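You operate a simulated robot arm through the tools that you are given. There is no shell and no other tool. Be economical: measure what you need, move in short steps, check, and stop when the job is done.

Carry out the task below with a simulated robot arm. There is one attempt and no reset: what you move stays moved.

TASK
Put the plug pack and the yellow sensor head from the tank table beside the rails on the carry tray.
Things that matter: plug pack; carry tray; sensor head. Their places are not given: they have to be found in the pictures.

It is judged by the outcome, as a careful person would: the job done as asked, and still so three seconds after it is handed in. It fails if anything else is knocked over, pushed out of place, dropped, spilled or broken.

THE ROBOT
A 6-joint arm with a two-finger parallel gripper, fixed in place. Base frame: the origin is at the foot of the arm, x ahead of it, y to its left, z up; the work surface is at about z = 0. Lengths are in m, angles in degrees, forces in N, time in s.
With the tool pointing down near the work surface it reaches from about 0.14 to 0.58 m from the base axis. Its first joint turns from -66.0 to 66.0 degrees. Payload 2.1 kg.
Tool frame: the origin (TCP) lies between the finger pads and is the grasp point; the fingertips stand 0.03 m ahead of it; z points along the fingers, y is the line along which they close. The gripper opens to 0.094 m. The fingers are 0.028 m wide and 0.01 m thick; the gripper's body (0.05 by 0.096 m) begins 0.055 m behind the TCP.
Orientation is told as [roll, pitch, yaw] about the base's x, y, z axes, in that order, counted from this pose: with the fingers straight down and closing along the base's y, the tool's x points along the base's -x, its y along +y and its z along -z.

THE INTERFACE
- The arm moves only by the tool jog_arm. Its argument "deltas" is a list of rows, each a list of 7 numbers: the shift along the tool's x, y, z in m, then the turn, a rotation vector about the tool's x, y, z in degrees, then the closure, from 0 (fully open) to 1 (shut). In form: [[tx, ty, tz, wx, wy, wz, claw], ...]. A call has 1 to 8 rows; each row shifts and turns the commanded pose from where the row before left it, along the tool's axes as they then stand. A row lasts 0.2 s, in which the tool goes at most 0.05 m and 8.6 degrees; a call with a longer step from one row to the next is refused whole, and so is a gripper value outside its range. A pose out of reach is approached as far as the arm can. The call stops where the force on the tool passes 40 N (or 10 N more than at its start, if that is more) or the arm is blocked; 0.2 s more then pass. The fingers move at their own pace (about 0.072 m/s each) and stop on an object; they squeeze with about 27 N. The grip force told is the motor's: it shows also when the fingers shut on nothing. Time passes only in rows, and 0.2 s behind the last, so rows that do not move let the fingers close. It gives the time, the measured TCP pose, the force on the tool (base axes), the opening and the grip force at its end, in the units of the frame above (readings bear some noise).
- Cameras (640 x 400 px; columns grow to the right, rows downward): "scene" is fixed at [0.0698, -0.4009, 0.478]; the picture's right is [0.56, -0.83, 0.00], its down [-0.55, -0.37, -0.75] and it looks along [0.62, 0.42, -0.66] (base axes); focal length 214 px, centre (320, 200). "wrist" rides on the gripper at [-0.037, 0, -0.058] in the tool frame; the picture's right is [0.00, -1.00, 0.00], its down [0.97, 0.00, -0.24] and it looks along [0.24, 0.00, 0.97] (tool axes); focal length 218 px, centre (320, 200).
- grab_frame(camera): a new picture of that camera. No time passes.
- pixel_to_xyz(camera, pixels): there is no depth. For up to 12 entries [column, row, z] of the newest picture of that camera ("zoom" is the newest enlarged one), the place [x, y] in the base frame at which the ray of that pixel passes the height z, good to about 0.002 m, but the place of the scene camera against the robot may be out by one fixed shift of up to 0.012 m in any direction. No time passes.
- zoom(camera, box): a new picture of the part [left, top, right, bottom] of that camera's present view, enlarged. No time passes.
- finish_job(): hands the job in; it is judged then, once.

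Work in short steps. Measure before you move; look again where a grasp or a placing could have gone wrong, and mend it. You have 60 turns and 20 pictures in all, the two below and enlarged ones among them. Open the gripper and draw the arm clear of the work before you hand the job in, unless the task says otherwise; then end with one line.

The tools are called after ">>>" as name(argument=value, ...) on one line, values as JSON. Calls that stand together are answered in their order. jog_arm: Moves the arm, as the interface text tells. Its arguments: {"type":"object","properties":{"deltas":{"type":"array","items":{"type":"array","items":{"type":"number"}}}},"required":["deltas"]} The other tools are called the same way: grab_frame (camera) takes a picture; pixel_to_xyz (camera, pixels) gives the place at which the rays of pixels pass given heights; zoom (camera, box) takes an enlarged picture of a part of a camera's view; finish_job () hands the job in.

At the start:

```text
time: 0.0
tcp_pos: [0.3681, 0.0592, 0.337]
tcp_rot: [0.0, 0.0, 0.0]
contact_force: [0.2, -0.6, 0.0]
grip_width: 0.094
grip_force: 0.0
```

scene: 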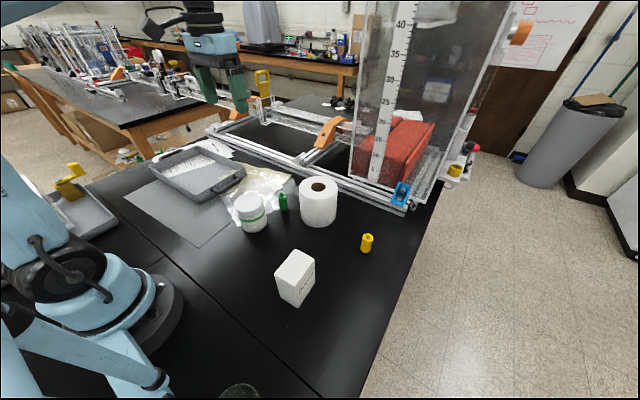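
wrist: 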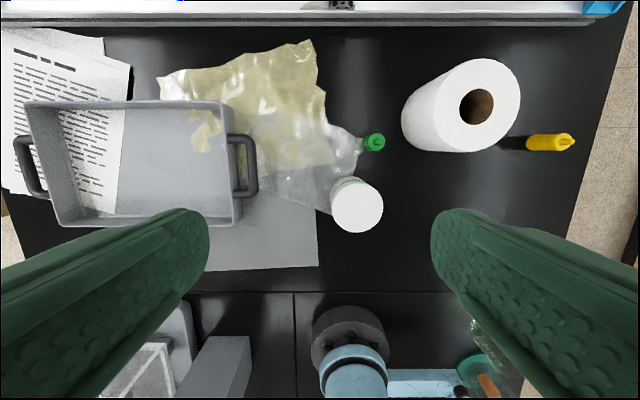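

The scene shows a white box near (295,277), a small yellow part at (367,243), a handled grey tray at (198,172) and another grey container at (80,210). I'll enlarge these areas to identify them.

>>> zoom(camera="scene", box=[220, 160, 400, 320])

>>> zoom(camera="scene", box=[20, 60, 300, 240])

```text
2.50 times, centred on (310, 240) of scene
```

zoom: 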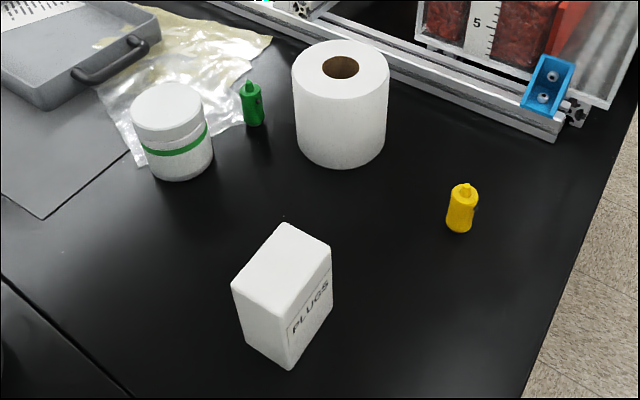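

```text
2.22 times, centred on (160, 150) of scene
```

zoom: 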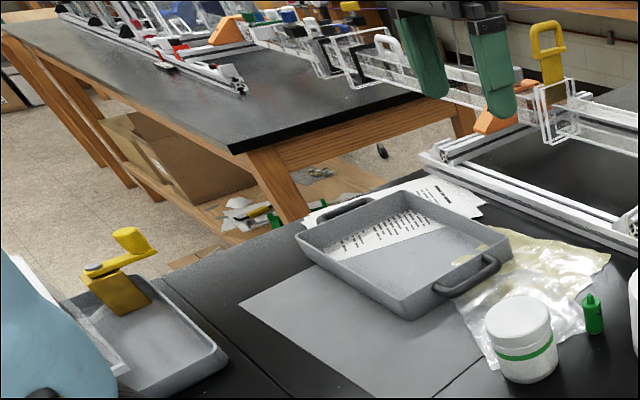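

The box reads "PLUGS" (plug pack), the small yellow bottle shape is the sensor head, and the handled tray is the carry tray. I'll measure them.

>>> pixel_to_xyz(camera="wrist", pixels=[[530, 143, 0.0], [570, 143, 0.045], [548, 142, 0.025], [26, 105, 0.04], [228, 105, 0.04], [235, 222, 0.04], [58, 224, 0.04], [258, 170, 0.04], [373, 142, 0.02], [357, 205, 0.06], [410, 120, 0.0], [476, 106, 0.09]])

>>> pixel_to_xyz(camera="scene", pixels=[[366, 252, 0.0], [367, 235, 0.045], [301, 306, 0.0], [289, 300, 0.0], [313, 286, 0.0], [300, 250, 0.06], [313, 260, 0.06], [275, 274, 0.06], [296, 288, 0.06], [283, 209, 0.0]])

```text
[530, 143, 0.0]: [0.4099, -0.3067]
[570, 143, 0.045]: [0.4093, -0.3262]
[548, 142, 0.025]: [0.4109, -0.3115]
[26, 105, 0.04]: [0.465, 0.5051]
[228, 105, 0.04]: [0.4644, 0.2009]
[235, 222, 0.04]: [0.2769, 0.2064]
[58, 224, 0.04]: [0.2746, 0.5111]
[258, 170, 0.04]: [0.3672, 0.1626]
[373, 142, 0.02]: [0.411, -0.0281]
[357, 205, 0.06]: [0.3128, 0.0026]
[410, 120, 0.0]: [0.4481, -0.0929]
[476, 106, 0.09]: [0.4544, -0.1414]
```

```text
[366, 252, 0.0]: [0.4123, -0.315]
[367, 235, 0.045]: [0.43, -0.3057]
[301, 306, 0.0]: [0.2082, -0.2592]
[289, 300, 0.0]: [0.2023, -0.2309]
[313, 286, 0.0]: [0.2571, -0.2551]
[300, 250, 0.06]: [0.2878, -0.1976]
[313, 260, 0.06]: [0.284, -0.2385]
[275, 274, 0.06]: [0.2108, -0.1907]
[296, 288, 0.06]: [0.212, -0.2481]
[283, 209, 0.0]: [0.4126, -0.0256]
```

I'll move the open gripper above and between the box and the sensor head, so the wrist camera can measure them accurately.

>>> jog_arm(deltas=[[0.008, -0.045, 0, 0, 0, 0, 0], [0.008, -0.045, 0, 0, 0, 0, 0], [0.008, -0.045, 0, 0, 0, 0, 0], [0.008, -0.045, 0, 0, 0, 0, 0], [0.008, -0.045, 0, 0, 0, 0, 0], [0.008, -0.045, 0, 0, 0, 0, 0], [0, 0, 0, 0, 0, 0, 0]])

>>> grab_frame(camera="wrist")

```text
time: 1.6
tcp_pos: [0.3193, -0.2108, 0.3375]
tcp_rot: [0.0, 0.0, 0.0]
contact_force: [-0.5, -0.6, -0.7]
grip_width: 0.0941
grip_force: 0.0
```

```text
15 pictures are left
```

wrist: 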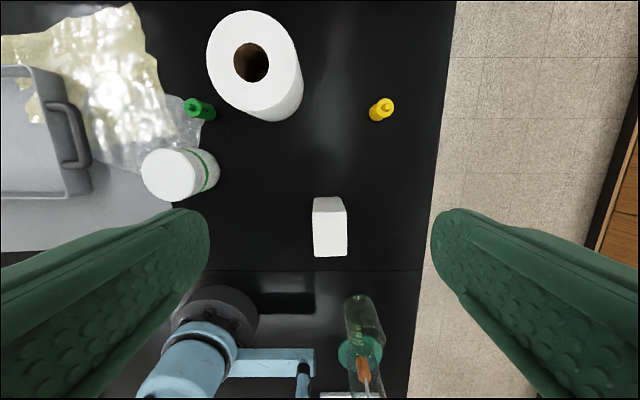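

The box's top shows at about (330,232) and the sensor head at (381,109). I'll enlarge both for better corners.

>>> zoom(camera="wrist", box=[290, 85, 420, 270])

```text
2.16 times, centred on (355, 178) of wrist
```

zoom: 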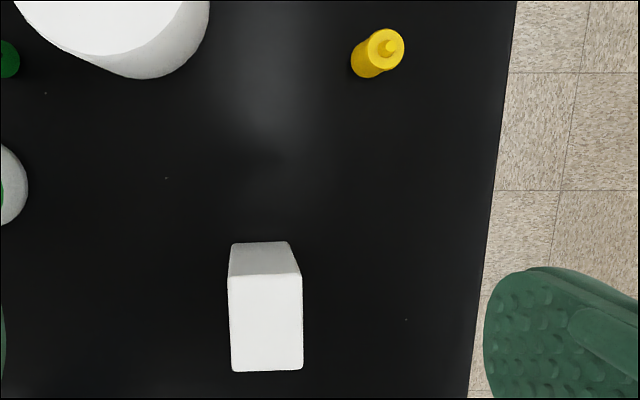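

>>> pixel_to_xyz(camera="zoom", pixels=[[229, 276, 0.075], [301, 274, 0.075], [303, 369, 0.075], [232, 372, 0.075], [232, 243, 0.0], [289, 242, 0.0], [229, 276, 0.06], [301, 274, 0.06], [384, 48, 0.04], [389, 45, 0.05], [366, 64, 0.0]])

>>> pixel_to_xyz(camera="scene", pixels=[[297.6, 307.2, 0.0], [281.2, 297.2, 0.0], [314.8, 280, 0.0], [296.4, 287.2, 0.075], [274.8, 274.8, 0.075], [314.4, 258, 0.075], [296, 249.2, 0.075]])

```text
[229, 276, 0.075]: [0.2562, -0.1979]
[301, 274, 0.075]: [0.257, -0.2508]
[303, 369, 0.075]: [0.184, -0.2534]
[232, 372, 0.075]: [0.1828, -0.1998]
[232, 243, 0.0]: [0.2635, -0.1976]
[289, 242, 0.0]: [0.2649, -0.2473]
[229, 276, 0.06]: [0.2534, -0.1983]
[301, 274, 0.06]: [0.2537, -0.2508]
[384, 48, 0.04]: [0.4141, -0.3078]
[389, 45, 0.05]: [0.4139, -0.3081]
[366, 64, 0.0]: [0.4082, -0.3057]
```

```text
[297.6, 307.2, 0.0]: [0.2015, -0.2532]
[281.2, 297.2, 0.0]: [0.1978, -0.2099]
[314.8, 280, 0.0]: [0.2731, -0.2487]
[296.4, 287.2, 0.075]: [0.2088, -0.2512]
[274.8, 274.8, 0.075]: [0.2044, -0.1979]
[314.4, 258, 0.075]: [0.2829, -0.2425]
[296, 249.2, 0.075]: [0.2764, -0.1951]
```

The box is about 0.05 wide (y), 0.073 long (x) and roughly 0.095 tall, centred near (0.225, -0.2235). I'll move above it and go down to a TCP height of about 0.06.

>>> jog_arm(deltas=[[0.047, -0.0065, 0, 0, 0, 0, 0], [0.047, -0.0065, 0, 0, 0, 0, 0], [0, 0, 0.045, 0, 0, 0, 0], [0, 0, 0.045, 0, 0, 0, 0], [0, 0, 0.045, 0, 0, 0, 0], [0, 0, 0.03, 0, 0, 0, 0], [0, 0, 0, 0, 0, 0, 0]])

>>> grab_frame(camera="wrist")

```text
time: 3.2
tcp_pos: [0.2236, -0.2216, 0.1702]
tcp_rot: [-0.1, 0.0, 0.0]
contact_force: [0.1, 0.1, 0.2]
grip_width: 0.0942
grip_force: 0.0
```

```text
13 pictures are left
```

wrist: 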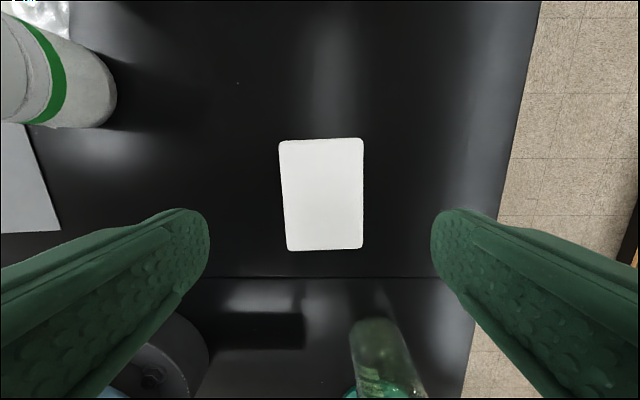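

>>> pixel_to_xyz(camera="wrist", pixels=[[280, 141, 0.095], [363, 139, 0.095], [363, 248, 0.095], [287, 250, 0.095], [280, 141, 0.085], [363, 139, 0.085]])

```text
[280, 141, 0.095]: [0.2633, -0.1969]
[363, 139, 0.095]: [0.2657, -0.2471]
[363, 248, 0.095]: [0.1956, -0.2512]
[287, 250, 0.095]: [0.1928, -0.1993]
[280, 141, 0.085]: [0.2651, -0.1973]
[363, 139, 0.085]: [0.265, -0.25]
```

At the top plane the box is centred at (0.229, -0.2236) with about 2.5° yaw and 0.095 height. I'll correct for that, descend and grip.

>>> jog_arm(deltas=[[-0.0055, -0.002, 0, 0, 0, -2.5, 0], [0, 0, 0.04, 0, 0, 0, 0], [0, 0, 0.04, 0, 0, 0, 0], [0, 0, 0.03, 0, 0, 0, 0], [0, 0, 0, 0, 0, 0, 0.7], [0, 0, 0, 0, 0, 0, 0.7], [0, 0, 0, 0, 0, 0, 0.7]])

```text
time: 4.8
tcp_pos: [0.2308, -0.2251, 0.0614]
tcp_rot: [0.0, -0.1, 2.5]
contact_force: [0.4, 0.3, -0.1]
grip_width: 0.0539
grip_force: 27.3
```

The box is gripped (0.054 wide). I'll lift it.

>>> jog_arm(deltas=[[0, 0, -0.03, 0, 0, 0, 0.7], [0, 0, -0.04, 0, 0, 0, 0.7], [0, 0, -0.045, 0, 0, 0, 0.7], [0, 0, -0.045, 0, 0, 0, 0.7], [0, 0, -0.04, 0, 0, 2.5, 0.7], [0, 0, 0, 0, 0, 0, 0.7]])

```text
time: 6.2
tcp_pos: [0.2299, -0.2251, 0.2622]
tcp_rot: [0.0, 0.0, -0.1]
contact_force: [-0.3, 0.4, 0.1]
grip_width: 0.0284
grip_force: 0.0
```

The fingers reached the commanded gap with no grip force, so the box has slipped out. I'll look.

>>> grab_frame(camera="wrist")

>>> grab_frame(camera="scene")

```text
12 pictures are left
```

wrist: 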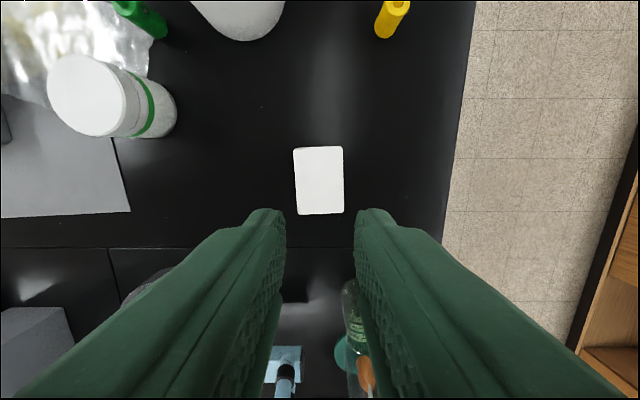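

```text
11 pictures are left
```

scene: 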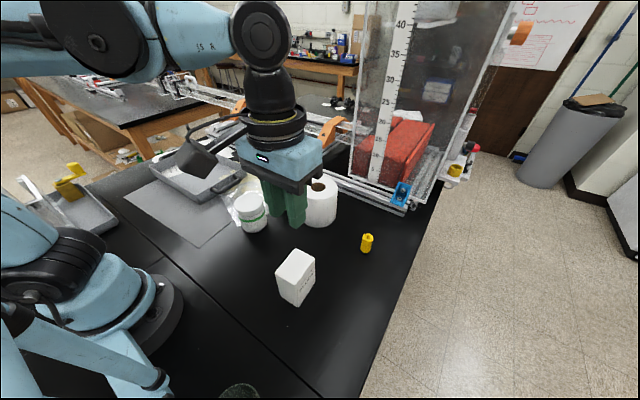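

The box is still standing where it was, so the grip slipped on the lift. I'll re-measure it, then grip lower with full closure and lift slowly.

>>> pixel_to_xyz(camera="wrist", pixels=[[293, 148, 0.095], [343, 147, 0.095], [343, 213, 0.095], [298, 214, 0.095]])

```text
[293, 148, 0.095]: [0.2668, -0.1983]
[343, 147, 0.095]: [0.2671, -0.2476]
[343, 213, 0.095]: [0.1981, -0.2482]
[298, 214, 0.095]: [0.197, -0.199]
```

The box is centred at (0.232, -0.2235) with almost no yaw. I'll open at height, then go down.

>>> jog_arm(deltas=[[-0.002, 0.0015, 0, 0, 0, 0, 0], [0, 0, 0, 0, 0, -1.5, 0], [0, 0, 0.045, 0, 0, 0, 0], [0, 0, 0.045, 0, 0, 0, 0], [0, 0, 0.045, 0, 0, 0, 0], [0, 0, 0.04, 0, 0, 0, 0], [0, 0, 0.034, 0, 0, 0, 0], [0, 0, 0, 0, 0, 0, 0]])

>>> jog_arm(deltas=[[0, 0, 0, 0, 0, 0, 1], [0, 0, 0, 0, 0, 0, 1], [0, 0, 0, 0, 0, 0, 1], [0, 0, 0, 0, 0, 0, 1]])

>>> jog_arm(deltas=[[0, 0, -0.004, 0, 0, 0, 1], [0, 0, -0.004, 0, 0, 0, 1]])

```text
time: 8.0
tcp_pos: [0.2328, -0.224, 0.0525]
tcp_rot: [0.0, 0.0, 1.5]
contact_force: [-0.3, 0.0, -0.3]
grip_width: 0.0939
grip_force: 0.0
```

```text
time: 9.0
tcp_pos: [0.2334, -0.2252, 0.054]
tcp_rot: [0.0, 0.0, 1.5]
contact_force: [-0.9, -0.5, 0.4]
grip_width: 0.0542
grip_force: 26.9
```

```text
time: 9.6
tcp_pos: [0.2323, -0.2232, 0.0602]
tcp_rot: [0.0, 0.1, 1.5]
contact_force: [0.0, -0.1, -1.6]
grip_width: 0.0538
grip_force: 27.5
```

The force shows about 1.6 N of load and the grip is holding. I'll keep lifting in slow steps.

>>> jog_arm(deltas=[[0, 0, -0.006, 0, 0, 0, 1], [0, 0, -0.006, 0, 0, 0, 1], [0, 0, -0.006, 0, 0, 0, 1], [0, 0, -0.006, 0, 0, 0, 1]])

>>> zoom(camera="scene", box=[220, 160, 400, 320])

```text
time: 10.6
tcp_pos: [0.2321, -0.2236, 0.0844]
tcp_rot: [0.0, 0.0, 1.5]
contact_force: [-0.9, -0.1, -1.8]
grip_width: 0.0537
grip_force: 26.9
```

```text
2.50 times, centred on (310, 240) of scene
```

zoom: 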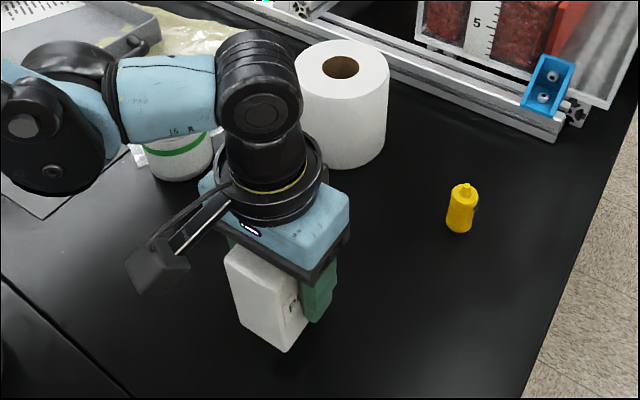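

The box is off the table now (its bottom corner rose from row 368 to 352 in the enlarged view). I'll keep lifting gently.

>>> jog_arm(deltas=[[0, 0, -0.01, 0, 0, 0, 1], [0, 0, -0.012, 0, 0, 0, 1], [0, 0, -0.014, 0, 0, 0, 1], [0, 0, -0.016, 0, 0, 0, 1], [0, 0, -0.018, 0, 0, 0, 1], [0, 0, -0.018, 0, 0, 0, 1], [0, 0, -0.016, 0, 0, 0, 1], [0, 0, -0.012, 0, 0, 0, 1]])

```text
time: 12.4
tcp_pos: [0.2332, -0.2234, 0.2004]
tcp_rot: [0.0, 0.0, 1.7]
contact_force: [-0.5, 0.2, -2.0]
grip_width: 0.0541
grip_force: 27.2
```

The grip is holding at 0.2 m. I'll carry the box over toward the tray at moderate speed.

>>> jog_arm(deltas=[[-0.004, 0.015, 0, 0, 0, 1.6, 1], [-0.007, 0.025, 0, 0, 0, 0, 1], [-0.008, 0.032, 0, 0, 0, 0, 1], [-0.008, 0.034, 0, 0, 0, 0, 1], [-0.008, 0.034, 0, 0, 0, 0, 1], [-0.008, 0.034, 0, 0, 0, 0, 1], [-0.008, 0.034, 0, 0, 0, 0, 1], [-0.008, 0.034, 0, 0, 0, 0, 1]])

>>> jog_arm(deltas=[[-0.008, 0.034, 0, 0, 0, 0, 1], [-0.008, 0.034, 0, 0, 0, 0, 1], [-0.008, 0.034, 0, 0, 0, 0, 1], [-0.008, 0.034, 0, 0, 0, 0, 1], [-0.007, 0.034, 0, 0, 0, 0, 1], [-0.006, 0.03, 0, 0, 0, 0, 1], [-0.004, 0.015, 0, 0, 0, 0, 1], [0, 0, 0, 0, 0, 0, 1]])

>>> grab_frame(camera="wrist")

```text
time: 14.2
tcp_pos: [0.2912, 0.0201, 0.2012]
tcp_rot: [0.0, 0.0, 0.0]
contact_force: [-0.3, 1.3, -1.4]
grip_width: 0.0539
grip_force: 26.8
```

```text
time: 16.0
tcp_pos: [0.3409, 0.2353, 0.2006]
tcp_rot: [-0.1, 0.0, 0.0]
contact_force: [-0.1, 0.5, 0.0]
grip_width: 0.0539
grip_force: 27.3
```

```text
9 pictures are left
```

wrist: 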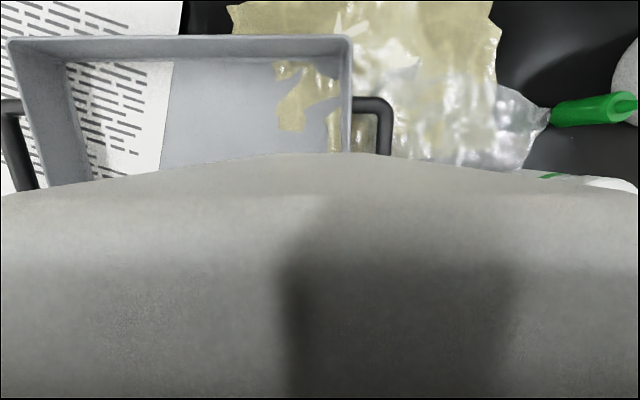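

Tray rim corners show at (10,42) and (350,40), with the floor's far edge near row 62. I'll measure them.

>>> pixel_to_xyz(camera="wrist", pixels=[[350, 40, 0.05], [10, 42, 0.05], [350, 40, 0.04], [10, 42, 0.04], [350, 150, 0.04], [328, 62, 0.005], [68, 64, 0.005], [328, 140, 0.005], [105, 170, 0.005]])

>>> zoom(camera="scene", box=[110, 110, 290, 230])

```text
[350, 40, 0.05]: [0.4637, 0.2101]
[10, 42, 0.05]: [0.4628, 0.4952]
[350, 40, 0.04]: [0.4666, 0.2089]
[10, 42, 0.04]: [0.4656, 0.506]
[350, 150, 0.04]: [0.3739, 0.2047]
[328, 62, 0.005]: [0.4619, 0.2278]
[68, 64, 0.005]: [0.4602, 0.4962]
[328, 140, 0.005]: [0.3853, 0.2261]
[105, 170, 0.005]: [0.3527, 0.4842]
```

```text
3.33 times, centred on (200, 170) of scene
```

zoom: 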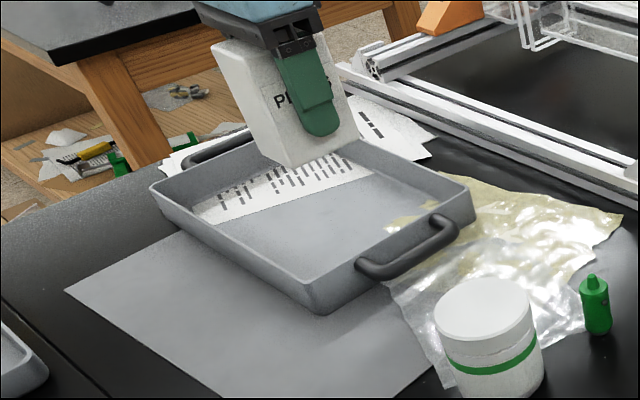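

The box is hanging upright (its lean matches the camera perspective). The tray interior runs about x 0.285–0.46, y 0.23–0.49, so I'll place the box at (0.37, 0.36).

>>> jog_arm(deltas=[[-0.008, 0.03, 0, 0, 0, 0, 1], [-0.008, 0.035, 0, 0, 0, 0, 1], [-0.008, 0.035, 0, 0, 0, 0, 1], [-0.005, 0.025, 0, 0, 0, 0, 1], [0, 0, 0.02, 0, 0, 0, 1], [0, 0, 0.025, 0, 0, 0, 1], [0, 0, 0.025, 0, 0, 0, 1], [0, 0, 0.02, 0, 0, 0, 1]])

>>> jog_arm(deltas=[[0, 0, 0.012, 0, 0, 0, 1], [0, 0, 0.01, 0, 0, 0, 1], [0, 0, 0.008, 0, 0, 0, 1], [0, 0, 0.006, 0, 0, 0, 1], [0, 0, 0.005, 0, 0, 0, 1]])

```text
time: 17.8
tcp_pos: [0.3709, 0.3583, 0.1109]
tcp_rot: [0.1, 0.0, -0.2]
contact_force: [-1.4, -0.4, -1.0]
grip_width: 0.0541
grip_force: 27.4
```

```text
time: 19.0
tcp_pos: [0.3704, 0.3589, 0.0701]
tcp_rot: [0.0, 0.1, -0.1]
contact_force: [-0.2, -0.3, -1.2]
grip_width: 0.054
grip_force: 27.8
```

Still carrying about 1 N with no contact. I'll lower it in small steps until I feel contact.

>>> jog_arm(deltas=[[0, 0, 0.003, 0, 0, 0, 1], [0, 0, 0.003, 0, 0, 0, 1], [0, 0, 0.002, 0, 0, 0, 1]])

>>> zoom(camera="scene", box=[110, 110, 290, 230])

```text
time: 19.8
tcp_pos: [0.3696, 0.3587, 0.0604]
tcp_rot: [-0.1, 0.0, -0.2]
contact_force: [0.8, 0.8, -1.6]
grip_width: 0.0541
grip_force: 27.1
```

```text
3.33 times, centred on (200, 170) of scene
```

zoom: 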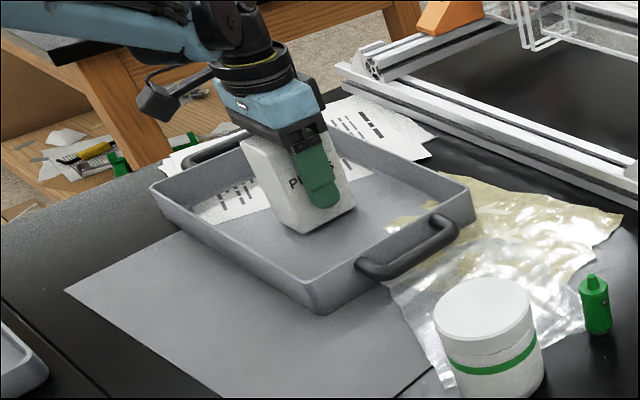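

The box is just above the floor; I'll go down a bit more, watching the force.

>>> jog_arm(deltas=[[0, 0, 0.002, 0, 0, 0, 1], [0, 0, 0.002, 0, 0, 0, 1]])

```text
time: 20.4
tcp_pos: [0.37, 0.3594, 0.0558]
tcp_rot: [0.1, 0.0, -0.1]
contact_force: [-0.7, 0.0, 6.6]
grip_width: 0.0536
grip_force: 27.2
```

Upward force of 6.6 N means the box is resting on the tray floor. I'll release it and rise straight up.

>>> jog_arm(deltas=[[0, 0, 0, 0, 0, 0, 0.2], [0, 0, 0, 0, 0, 0, 0.05], [0, 0, 0, 0, 0, 0, 0.05], [0, 0, -0.03, 0, 0, 0, 0.05], [0, 0, -0.045, 0, 0, 0, 0.05], [0, 0, -0.045, 0, 0, 0, 0.05], [0, 0, -0.045, 0, 0, 0, 0.05], [0, 0, 0, 0, 0, 0, 0]])

>>> grab_frame(camera="wrist")

```text
time: 22.2
tcp_pos: [0.3711, 0.3587, 0.2234]
tcp_rot: [-0.1, -0.1, -0.1]
contact_force: [-0.5, 0.6, 0.4]
grip_width: 0.094
grip_force: 0.1
```

```text
6 pictures are left
```

wrist: 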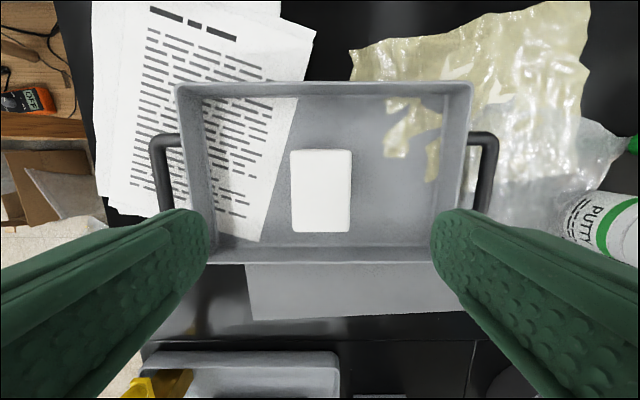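

The plug pack is standing upright in the tray. I'll measure the free area on the right of it and move back toward the sensor head.

>>> pixel_to_xyz(camera="wrist", pixels=[[400, 180, 0.005], [435, 180, 0.005], [351, 190, 0.1], [445, 110, 0.005], [435, 245, 0.005]])

>>> jog_arm(deltas=[[0, -0.045, -0.01, 0, 0, 0, 0], [0, -0.045, 0, 0, 0, 0, 0], [0, -0.045, 0, 0, 0, 0, 0], [0, -0.045, 0, 0, 0, 0, 0], [0, -0.045, 0, 0, 0, 0, 0], [0, -0.045, 0, 0, 0, 0, 0], [0, -0.045, 0, 0, 0, 0, 0], [0, -0.045, 0, 0, 0, 0, 0]])

>>> jog_arm(deltas=[[0, -0.045, 0, 0, 0, 0, 0], [0, -0.045, 0, 0, 0, 0, 0], [0, -0.045, 0, 0, 0, 0, 0], [0, -0.045, 0, 0, 0, 0, 0], [-0.01, -0.045, 0, 0, 0, 0, 0], [-0.01, -0.045, 0.02, 0, 0, 0, 0], [-0.01, -0.036, 0.04, 0, 0, 0, 0], [0, 0, 0, 0, 0, 0, 0]])

>>> grab_frame(camera="wrist")

```text
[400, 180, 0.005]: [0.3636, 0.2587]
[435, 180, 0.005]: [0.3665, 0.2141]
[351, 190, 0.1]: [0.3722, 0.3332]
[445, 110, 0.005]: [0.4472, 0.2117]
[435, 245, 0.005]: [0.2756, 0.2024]
```

```text
time: 24.0
tcp_pos: [0.3687, -0.0012, 0.2338]
tcp_rot: [0.0, 0.0, -0.2]
contact_force: [-0.1, 0.2, 0.5]
grip_width: 0.0939
grip_force: 0.0
```

```text
refused: row 6 steps farther than a row can; nothing moved
```

```text
5 pictures are left
```

wrist: 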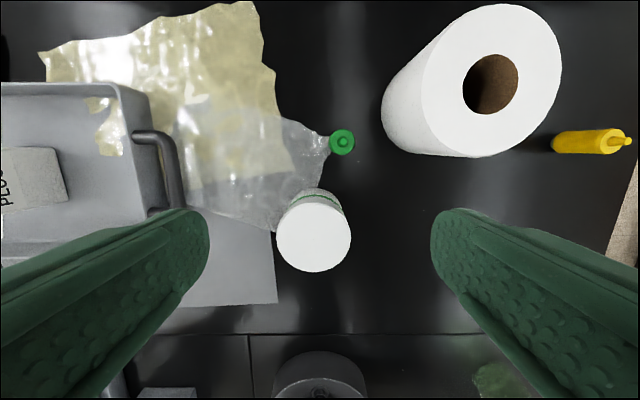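

One row was too long, so nothing moved. I'll repeat it with shorter rows.

>>> jog_arm(deltas=[[0, -0.045, 0, 0, 0, 0, 0], [0, -0.045, 0, 0, 0, 0, 0], [0, -0.045, 0, 0, 0, 0, 0], [0, -0.045, 0, 0, 0, 0, 0], [-0.01, -0.045, 0, 0, 0, 0, 0], [-0.015, -0.042, 0, 0, 0, 0, 0], [-0.016, -0.038, 0, 0, 0, 0, 0], [0, 0, 0.045, 0, 0, 0, 0]])

>>> jog_arm(deltas=[[0, 0, 0.045, 0, 0, 0, 0], [0, 0, 0.01, 0, 0, 0, 0], [0, 0, 0, 0, 0, 0, 0]])

>>> grab_frame(camera="wrist")

```text
time: 25.8
tcp_pos: [0.4096, -0.3069, 0.1873]
tcp_rot: [0.0, 0.0, -0.2]
contact_force: [0.9, -0.3, 0.0]
grip_width: 0.094
grip_force: 0.1
```

```text
time: 26.6
tcp_pos: [0.41, -0.3062, 0.1333]
tcp_rot: [0.0, 0.0, -0.1]
contact_force: [-0.5, -0.2, -0.6]
grip_width: 0.0942
grip_force: 0.0
```

```text
4 pictures are left
```

wrist: 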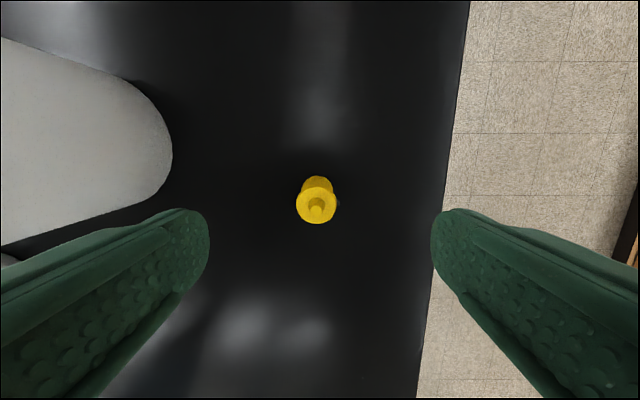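

>>> pixel_to_xyz(camera="wrist", pixels=[[316, 205, 0.04], [316, 207, 0.05], [317, 185, 0.005], [296, 205, 0.04], [336, 205, 0.04]])

```text
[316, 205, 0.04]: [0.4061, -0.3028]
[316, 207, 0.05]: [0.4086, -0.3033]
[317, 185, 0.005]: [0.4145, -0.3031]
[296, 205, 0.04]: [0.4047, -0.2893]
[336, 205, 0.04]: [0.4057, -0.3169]
```

The sensor head is centred at about (0.410, -0.303). I'll shift 3 mm, descend to a TCP height of about 0.036, and close.

>>> jog_arm(deltas=[[0, 0.003, 0.03, 0, 0, 0, 0], [0, 0, 0.035, 0, 0, 0, 0], [0, 0, 0.025, 0, 0, 0, 0], [0, 0, 0.007, 0, 0, 0, 0], [0, 0, 0, 0, 0, 0, 0]])

>>> jog_arm(deltas=[[0, 0, 0, 0, 0, 0, 0.5], [0, 0, 0, 0, 0, 0, 1], [0, 0, 0, 0, 0, 0, 1], [0, 0, 0, 0, 0, 0, 1], [0, 0, 0, 0, 0, 0, 1]])

>>> jog_arm(deltas=[[0, 0, -0.004, 0, 0, 0, 1], [0, 0, -0.006, 0, 0, 0, 1], [0, 0, -0.008, 0, 0, 0, 1], [0, 0, -0.01, 0, 0, 0, 1], [0, 0, -0.01, 0, 0, 0, 1]])

```text
time: 27.8
tcp_pos: [0.409, -0.3036, 0.0358]
tcp_rot: [0.0, 0.0, -0.1]
contact_force: [0.1, 0.6, 0.6]
grip_width: 0.0938
grip_force: 0.0
```

```text
time: 29.0
tcp_pos: [0.4099, -0.3027, 0.037]
tcp_rot: [0.0, -0.1, -0.1]
contact_force: [-0.1, -0.2, 3.3]
grip_width: 0.0256
grip_force: 27.1
```

```text
time: 30.2
tcp_pos: [0.4103, -0.3032, 0.0741]
tcp_rot: [0.0, -0.1, 0.0]
contact_force: [-0.1, 0.1, 0.4]
grip_width: 0.0253
grip_force: 27.3
```

The sensor head is held (width 0.0253). I'll lift it to about 0.22.

>>> jog_arm(deltas=[[0, 0, -0.015, 0, 0, 0, 1], [0, 0, -0.02, 0, 0, 0, 1], [0, 0, -0.025, 0, 0, 0, 1], [0, 0, -0.025, 0, 0, 0, 1], [0, 0, -0.025, 0, 0, 0, 1], [0, 0, -0.025, 0, 0, 0, 1], [0, 0, -0.015, 0, 0, 0, 1]])

>>> jog_arm(deltas=[[0.006, 0.02, 0, 0, 0, 0, 1], [0.006, 0.034, 0, 0, 0, 0, 1], [0.006, 0.036, 0, 0, 0, 0, 1], [0.006, 0.036, 0, 0, 0, 0, 1], [0.006, 0.036, 0, 0, 0, 0, 1], [0.006, 0.036, 0, 0, 0, 0, 1], [0.006, 0.036, 0, 0, 0, 0, 1], [0.004, 0.036, 0, 0, 0, 0, 1]])

>>> jog_arm(deltas=[[0, 0.036, 0, 0, 0, 0, 1], [0, 0.036, 0, 0, 0, 0, 1], [0, 0.036, 0, 0, 0, 0, 1], [0, 0.036, 0, 0, 0, 0, 1], [0, 0.036, 0, 0, 0, 0, 1], [0, 0.036, 0, 0, 0, 0, 1], [0, 0.036, 0, 0, 0, 0, 1], [0, 0.036, 0, 0, 0, 0, 1]])

```text
time: 31.8
tcp_pos: [0.4094, -0.3043, 0.2236]
tcp_rot: [0.0, 0.0, -0.1]
contact_force: [-0.1, 0.6, -0.3]
grip_width: 0.0254
grip_force: 26.5
```

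```text
time: 33.6
tcp_pos: [0.3632, -0.0322, 0.223]
tcp_rot: [0.0, 0.0, -0.2]
contact_force: [-0.4, -0.8, -0.3]
grip_width: 0.0254
grip_force: 27.0
```

```text
time: 35.4
tcp_pos: [0.3653, 0.2553, 0.2237]
tcp_rot: [0.0, 0.0, -0.1]
contact_force: [0.5, 0.3, -0.4]
grip_width: 0.0255
grip_force: 27.4
```

Still held. I'll shift to y≈0.268, lower to about 0.12 and check the clearance.

>>> jog_arm(deltas=[[0, 0.013, 0, 0, 0, 0, 1], [0, 0, 0.03, 0, 0, 0, 1], [0, 0, 0.035, 0, 0, 0, 1], [0, 0, 0.03, 0, 0, 0, 1], [0, 0, 0, 0, 0, 0, 1]])

>>> grab_frame(camera="wrist")

```text
time: 36.6
tcp_pos: [0.3673, 0.2682, 0.1286]
tcp_rot: [0.0, -0.1, -0.1]
contact_force: [0.6, 0.2, -0.7]
grip_width: 0.0254
grip_force: 26.8
```

```text
3 pictures are left
```

wrist: 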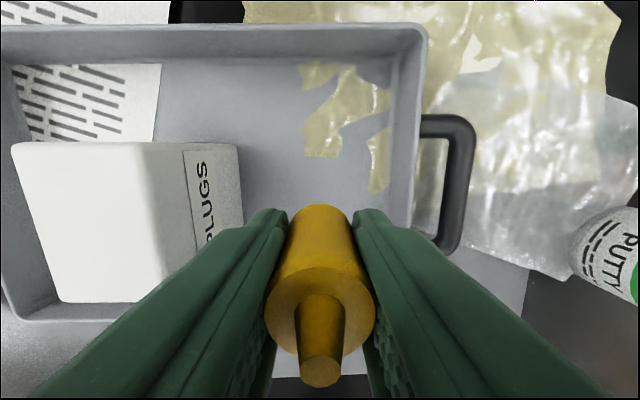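

The sensor head is held upright between the box and the right wall. I'll check the clearance numbers.

>>> pixel_to_xyz(camera="wrist", pixels=[[242, 190, 0.003], [184, 150, 0.097], [388, 180, 0.003], [412, 180, 0.04]])

```text
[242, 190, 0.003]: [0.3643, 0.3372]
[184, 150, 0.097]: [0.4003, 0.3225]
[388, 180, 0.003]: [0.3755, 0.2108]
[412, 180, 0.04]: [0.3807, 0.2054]
```

There's room on both sides. I'll shift 4 mm away from the box and lower to the floor.

>>> jog_arm(deltas=[[0, -0.004, 0.025, 0, 0, 0, 1], [0, 0, 0.03, 0, 0, 0, 1], [0, 0, 0.02, 0, 0, 0, 1], [0, 0, 0.008, 0, 0, 0, 1], [0, 0, 0.003, 0, 0, 0, 1]])

>>> jog_arm(deltas=[[0, 0, 0.002, 0, 0, 0, 1]])

```text
time: 37.8
tcp_pos: [0.366, 0.264, 0.0416]
tcp_rot: [0.0, 0.0, -0.2]
contact_force: [-1.7, -1.3, 21.9]
grip_width: 0.0251
grip_force: 26.8
```

```text
time: 38.2
tcp_pos: [0.3652, 0.2643, 0.0409]
tcp_rot: [0.1, -0.1, -0.1]
contact_force: [-1.1, 0.2, 24.4]
grip_width: 0.0252
grip_force: 27.1
```

It's firmly on the floor (24 N). I'll ease up slightly, open only part way, and rise.

>>> jog_arm(deltas=[[0, 0, -0.002, 0, 0, 0, 1], [0, 0, 0, 0, 0, 0, 0.5], [0, 0, 0, 0, 0, 0, 0.45], [0, 0, 0, 0, 0, 0, 0.45], [0, 0, -0.02, 0, 0, 0, 0.45], [0, 0, -0.03, 0, 0, 0, 0.45], [0, 0, -0.045, 0, 0, 0, 0.45], [0, 0, -0.045, 0, 0, 0, 0.45]])

>>> jog_arm(deltas=[[0, -0.03, -0.03, 0, 0, 0, 0], [0.01, -0.04, -0.02, 0, 0, 0, 0], [0.01, -0.04, -0.02, 0, 0, 0, 0], [0.01, -0.045, 0, 0, 0, 0, 0], [0, -0.045, 0, 0, 0, 0, 0], [0, 0, 0, 0, 0, 0, 0]])

>>> grab_frame(camera="scene")

>>> grab_frame(camera="wrist")

```text
time: 40.0
tcp_pos: [0.3663, 0.2647, 0.1828]
tcp_rot: [0.0, 0.1, -0.1]
contact_force: [0.7, 0.1, -0.1]
grip_width: 0.0518
grip_force: 0.1
```

```text
time: 41.4
tcp_pos: [0.3347, 0.0635, 0.252]
tcp_rot: [0.0, 0.0, -0.1]
contact_force: [-0.4, 0.2, 0.3]
grip_width: 0.094
grip_force: 0.0
```

```text
2 pictures are left
```

scene: 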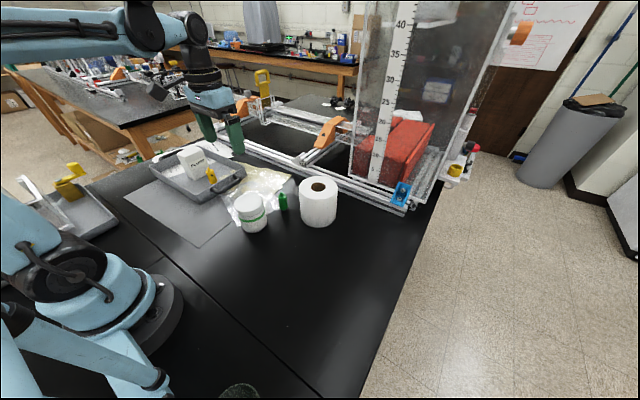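

```text
1 pictures are left
```

wrist: 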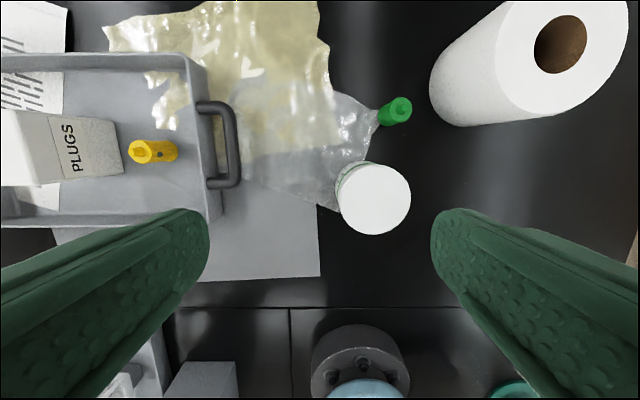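

Both pictures show the plug pack and the yellow sensor head standing in the carry tray. Nothing else has moved, and the gripper is open and clear, so I'll hand in.

>>> finish_job()

```text
The job is handed in.
```

The plug pack and the yellow sensor head are standing in the carry tray, nothing else was moved, and the job is handed in; the plug pack slipped from the first grip but stayed upright, and the second try held.
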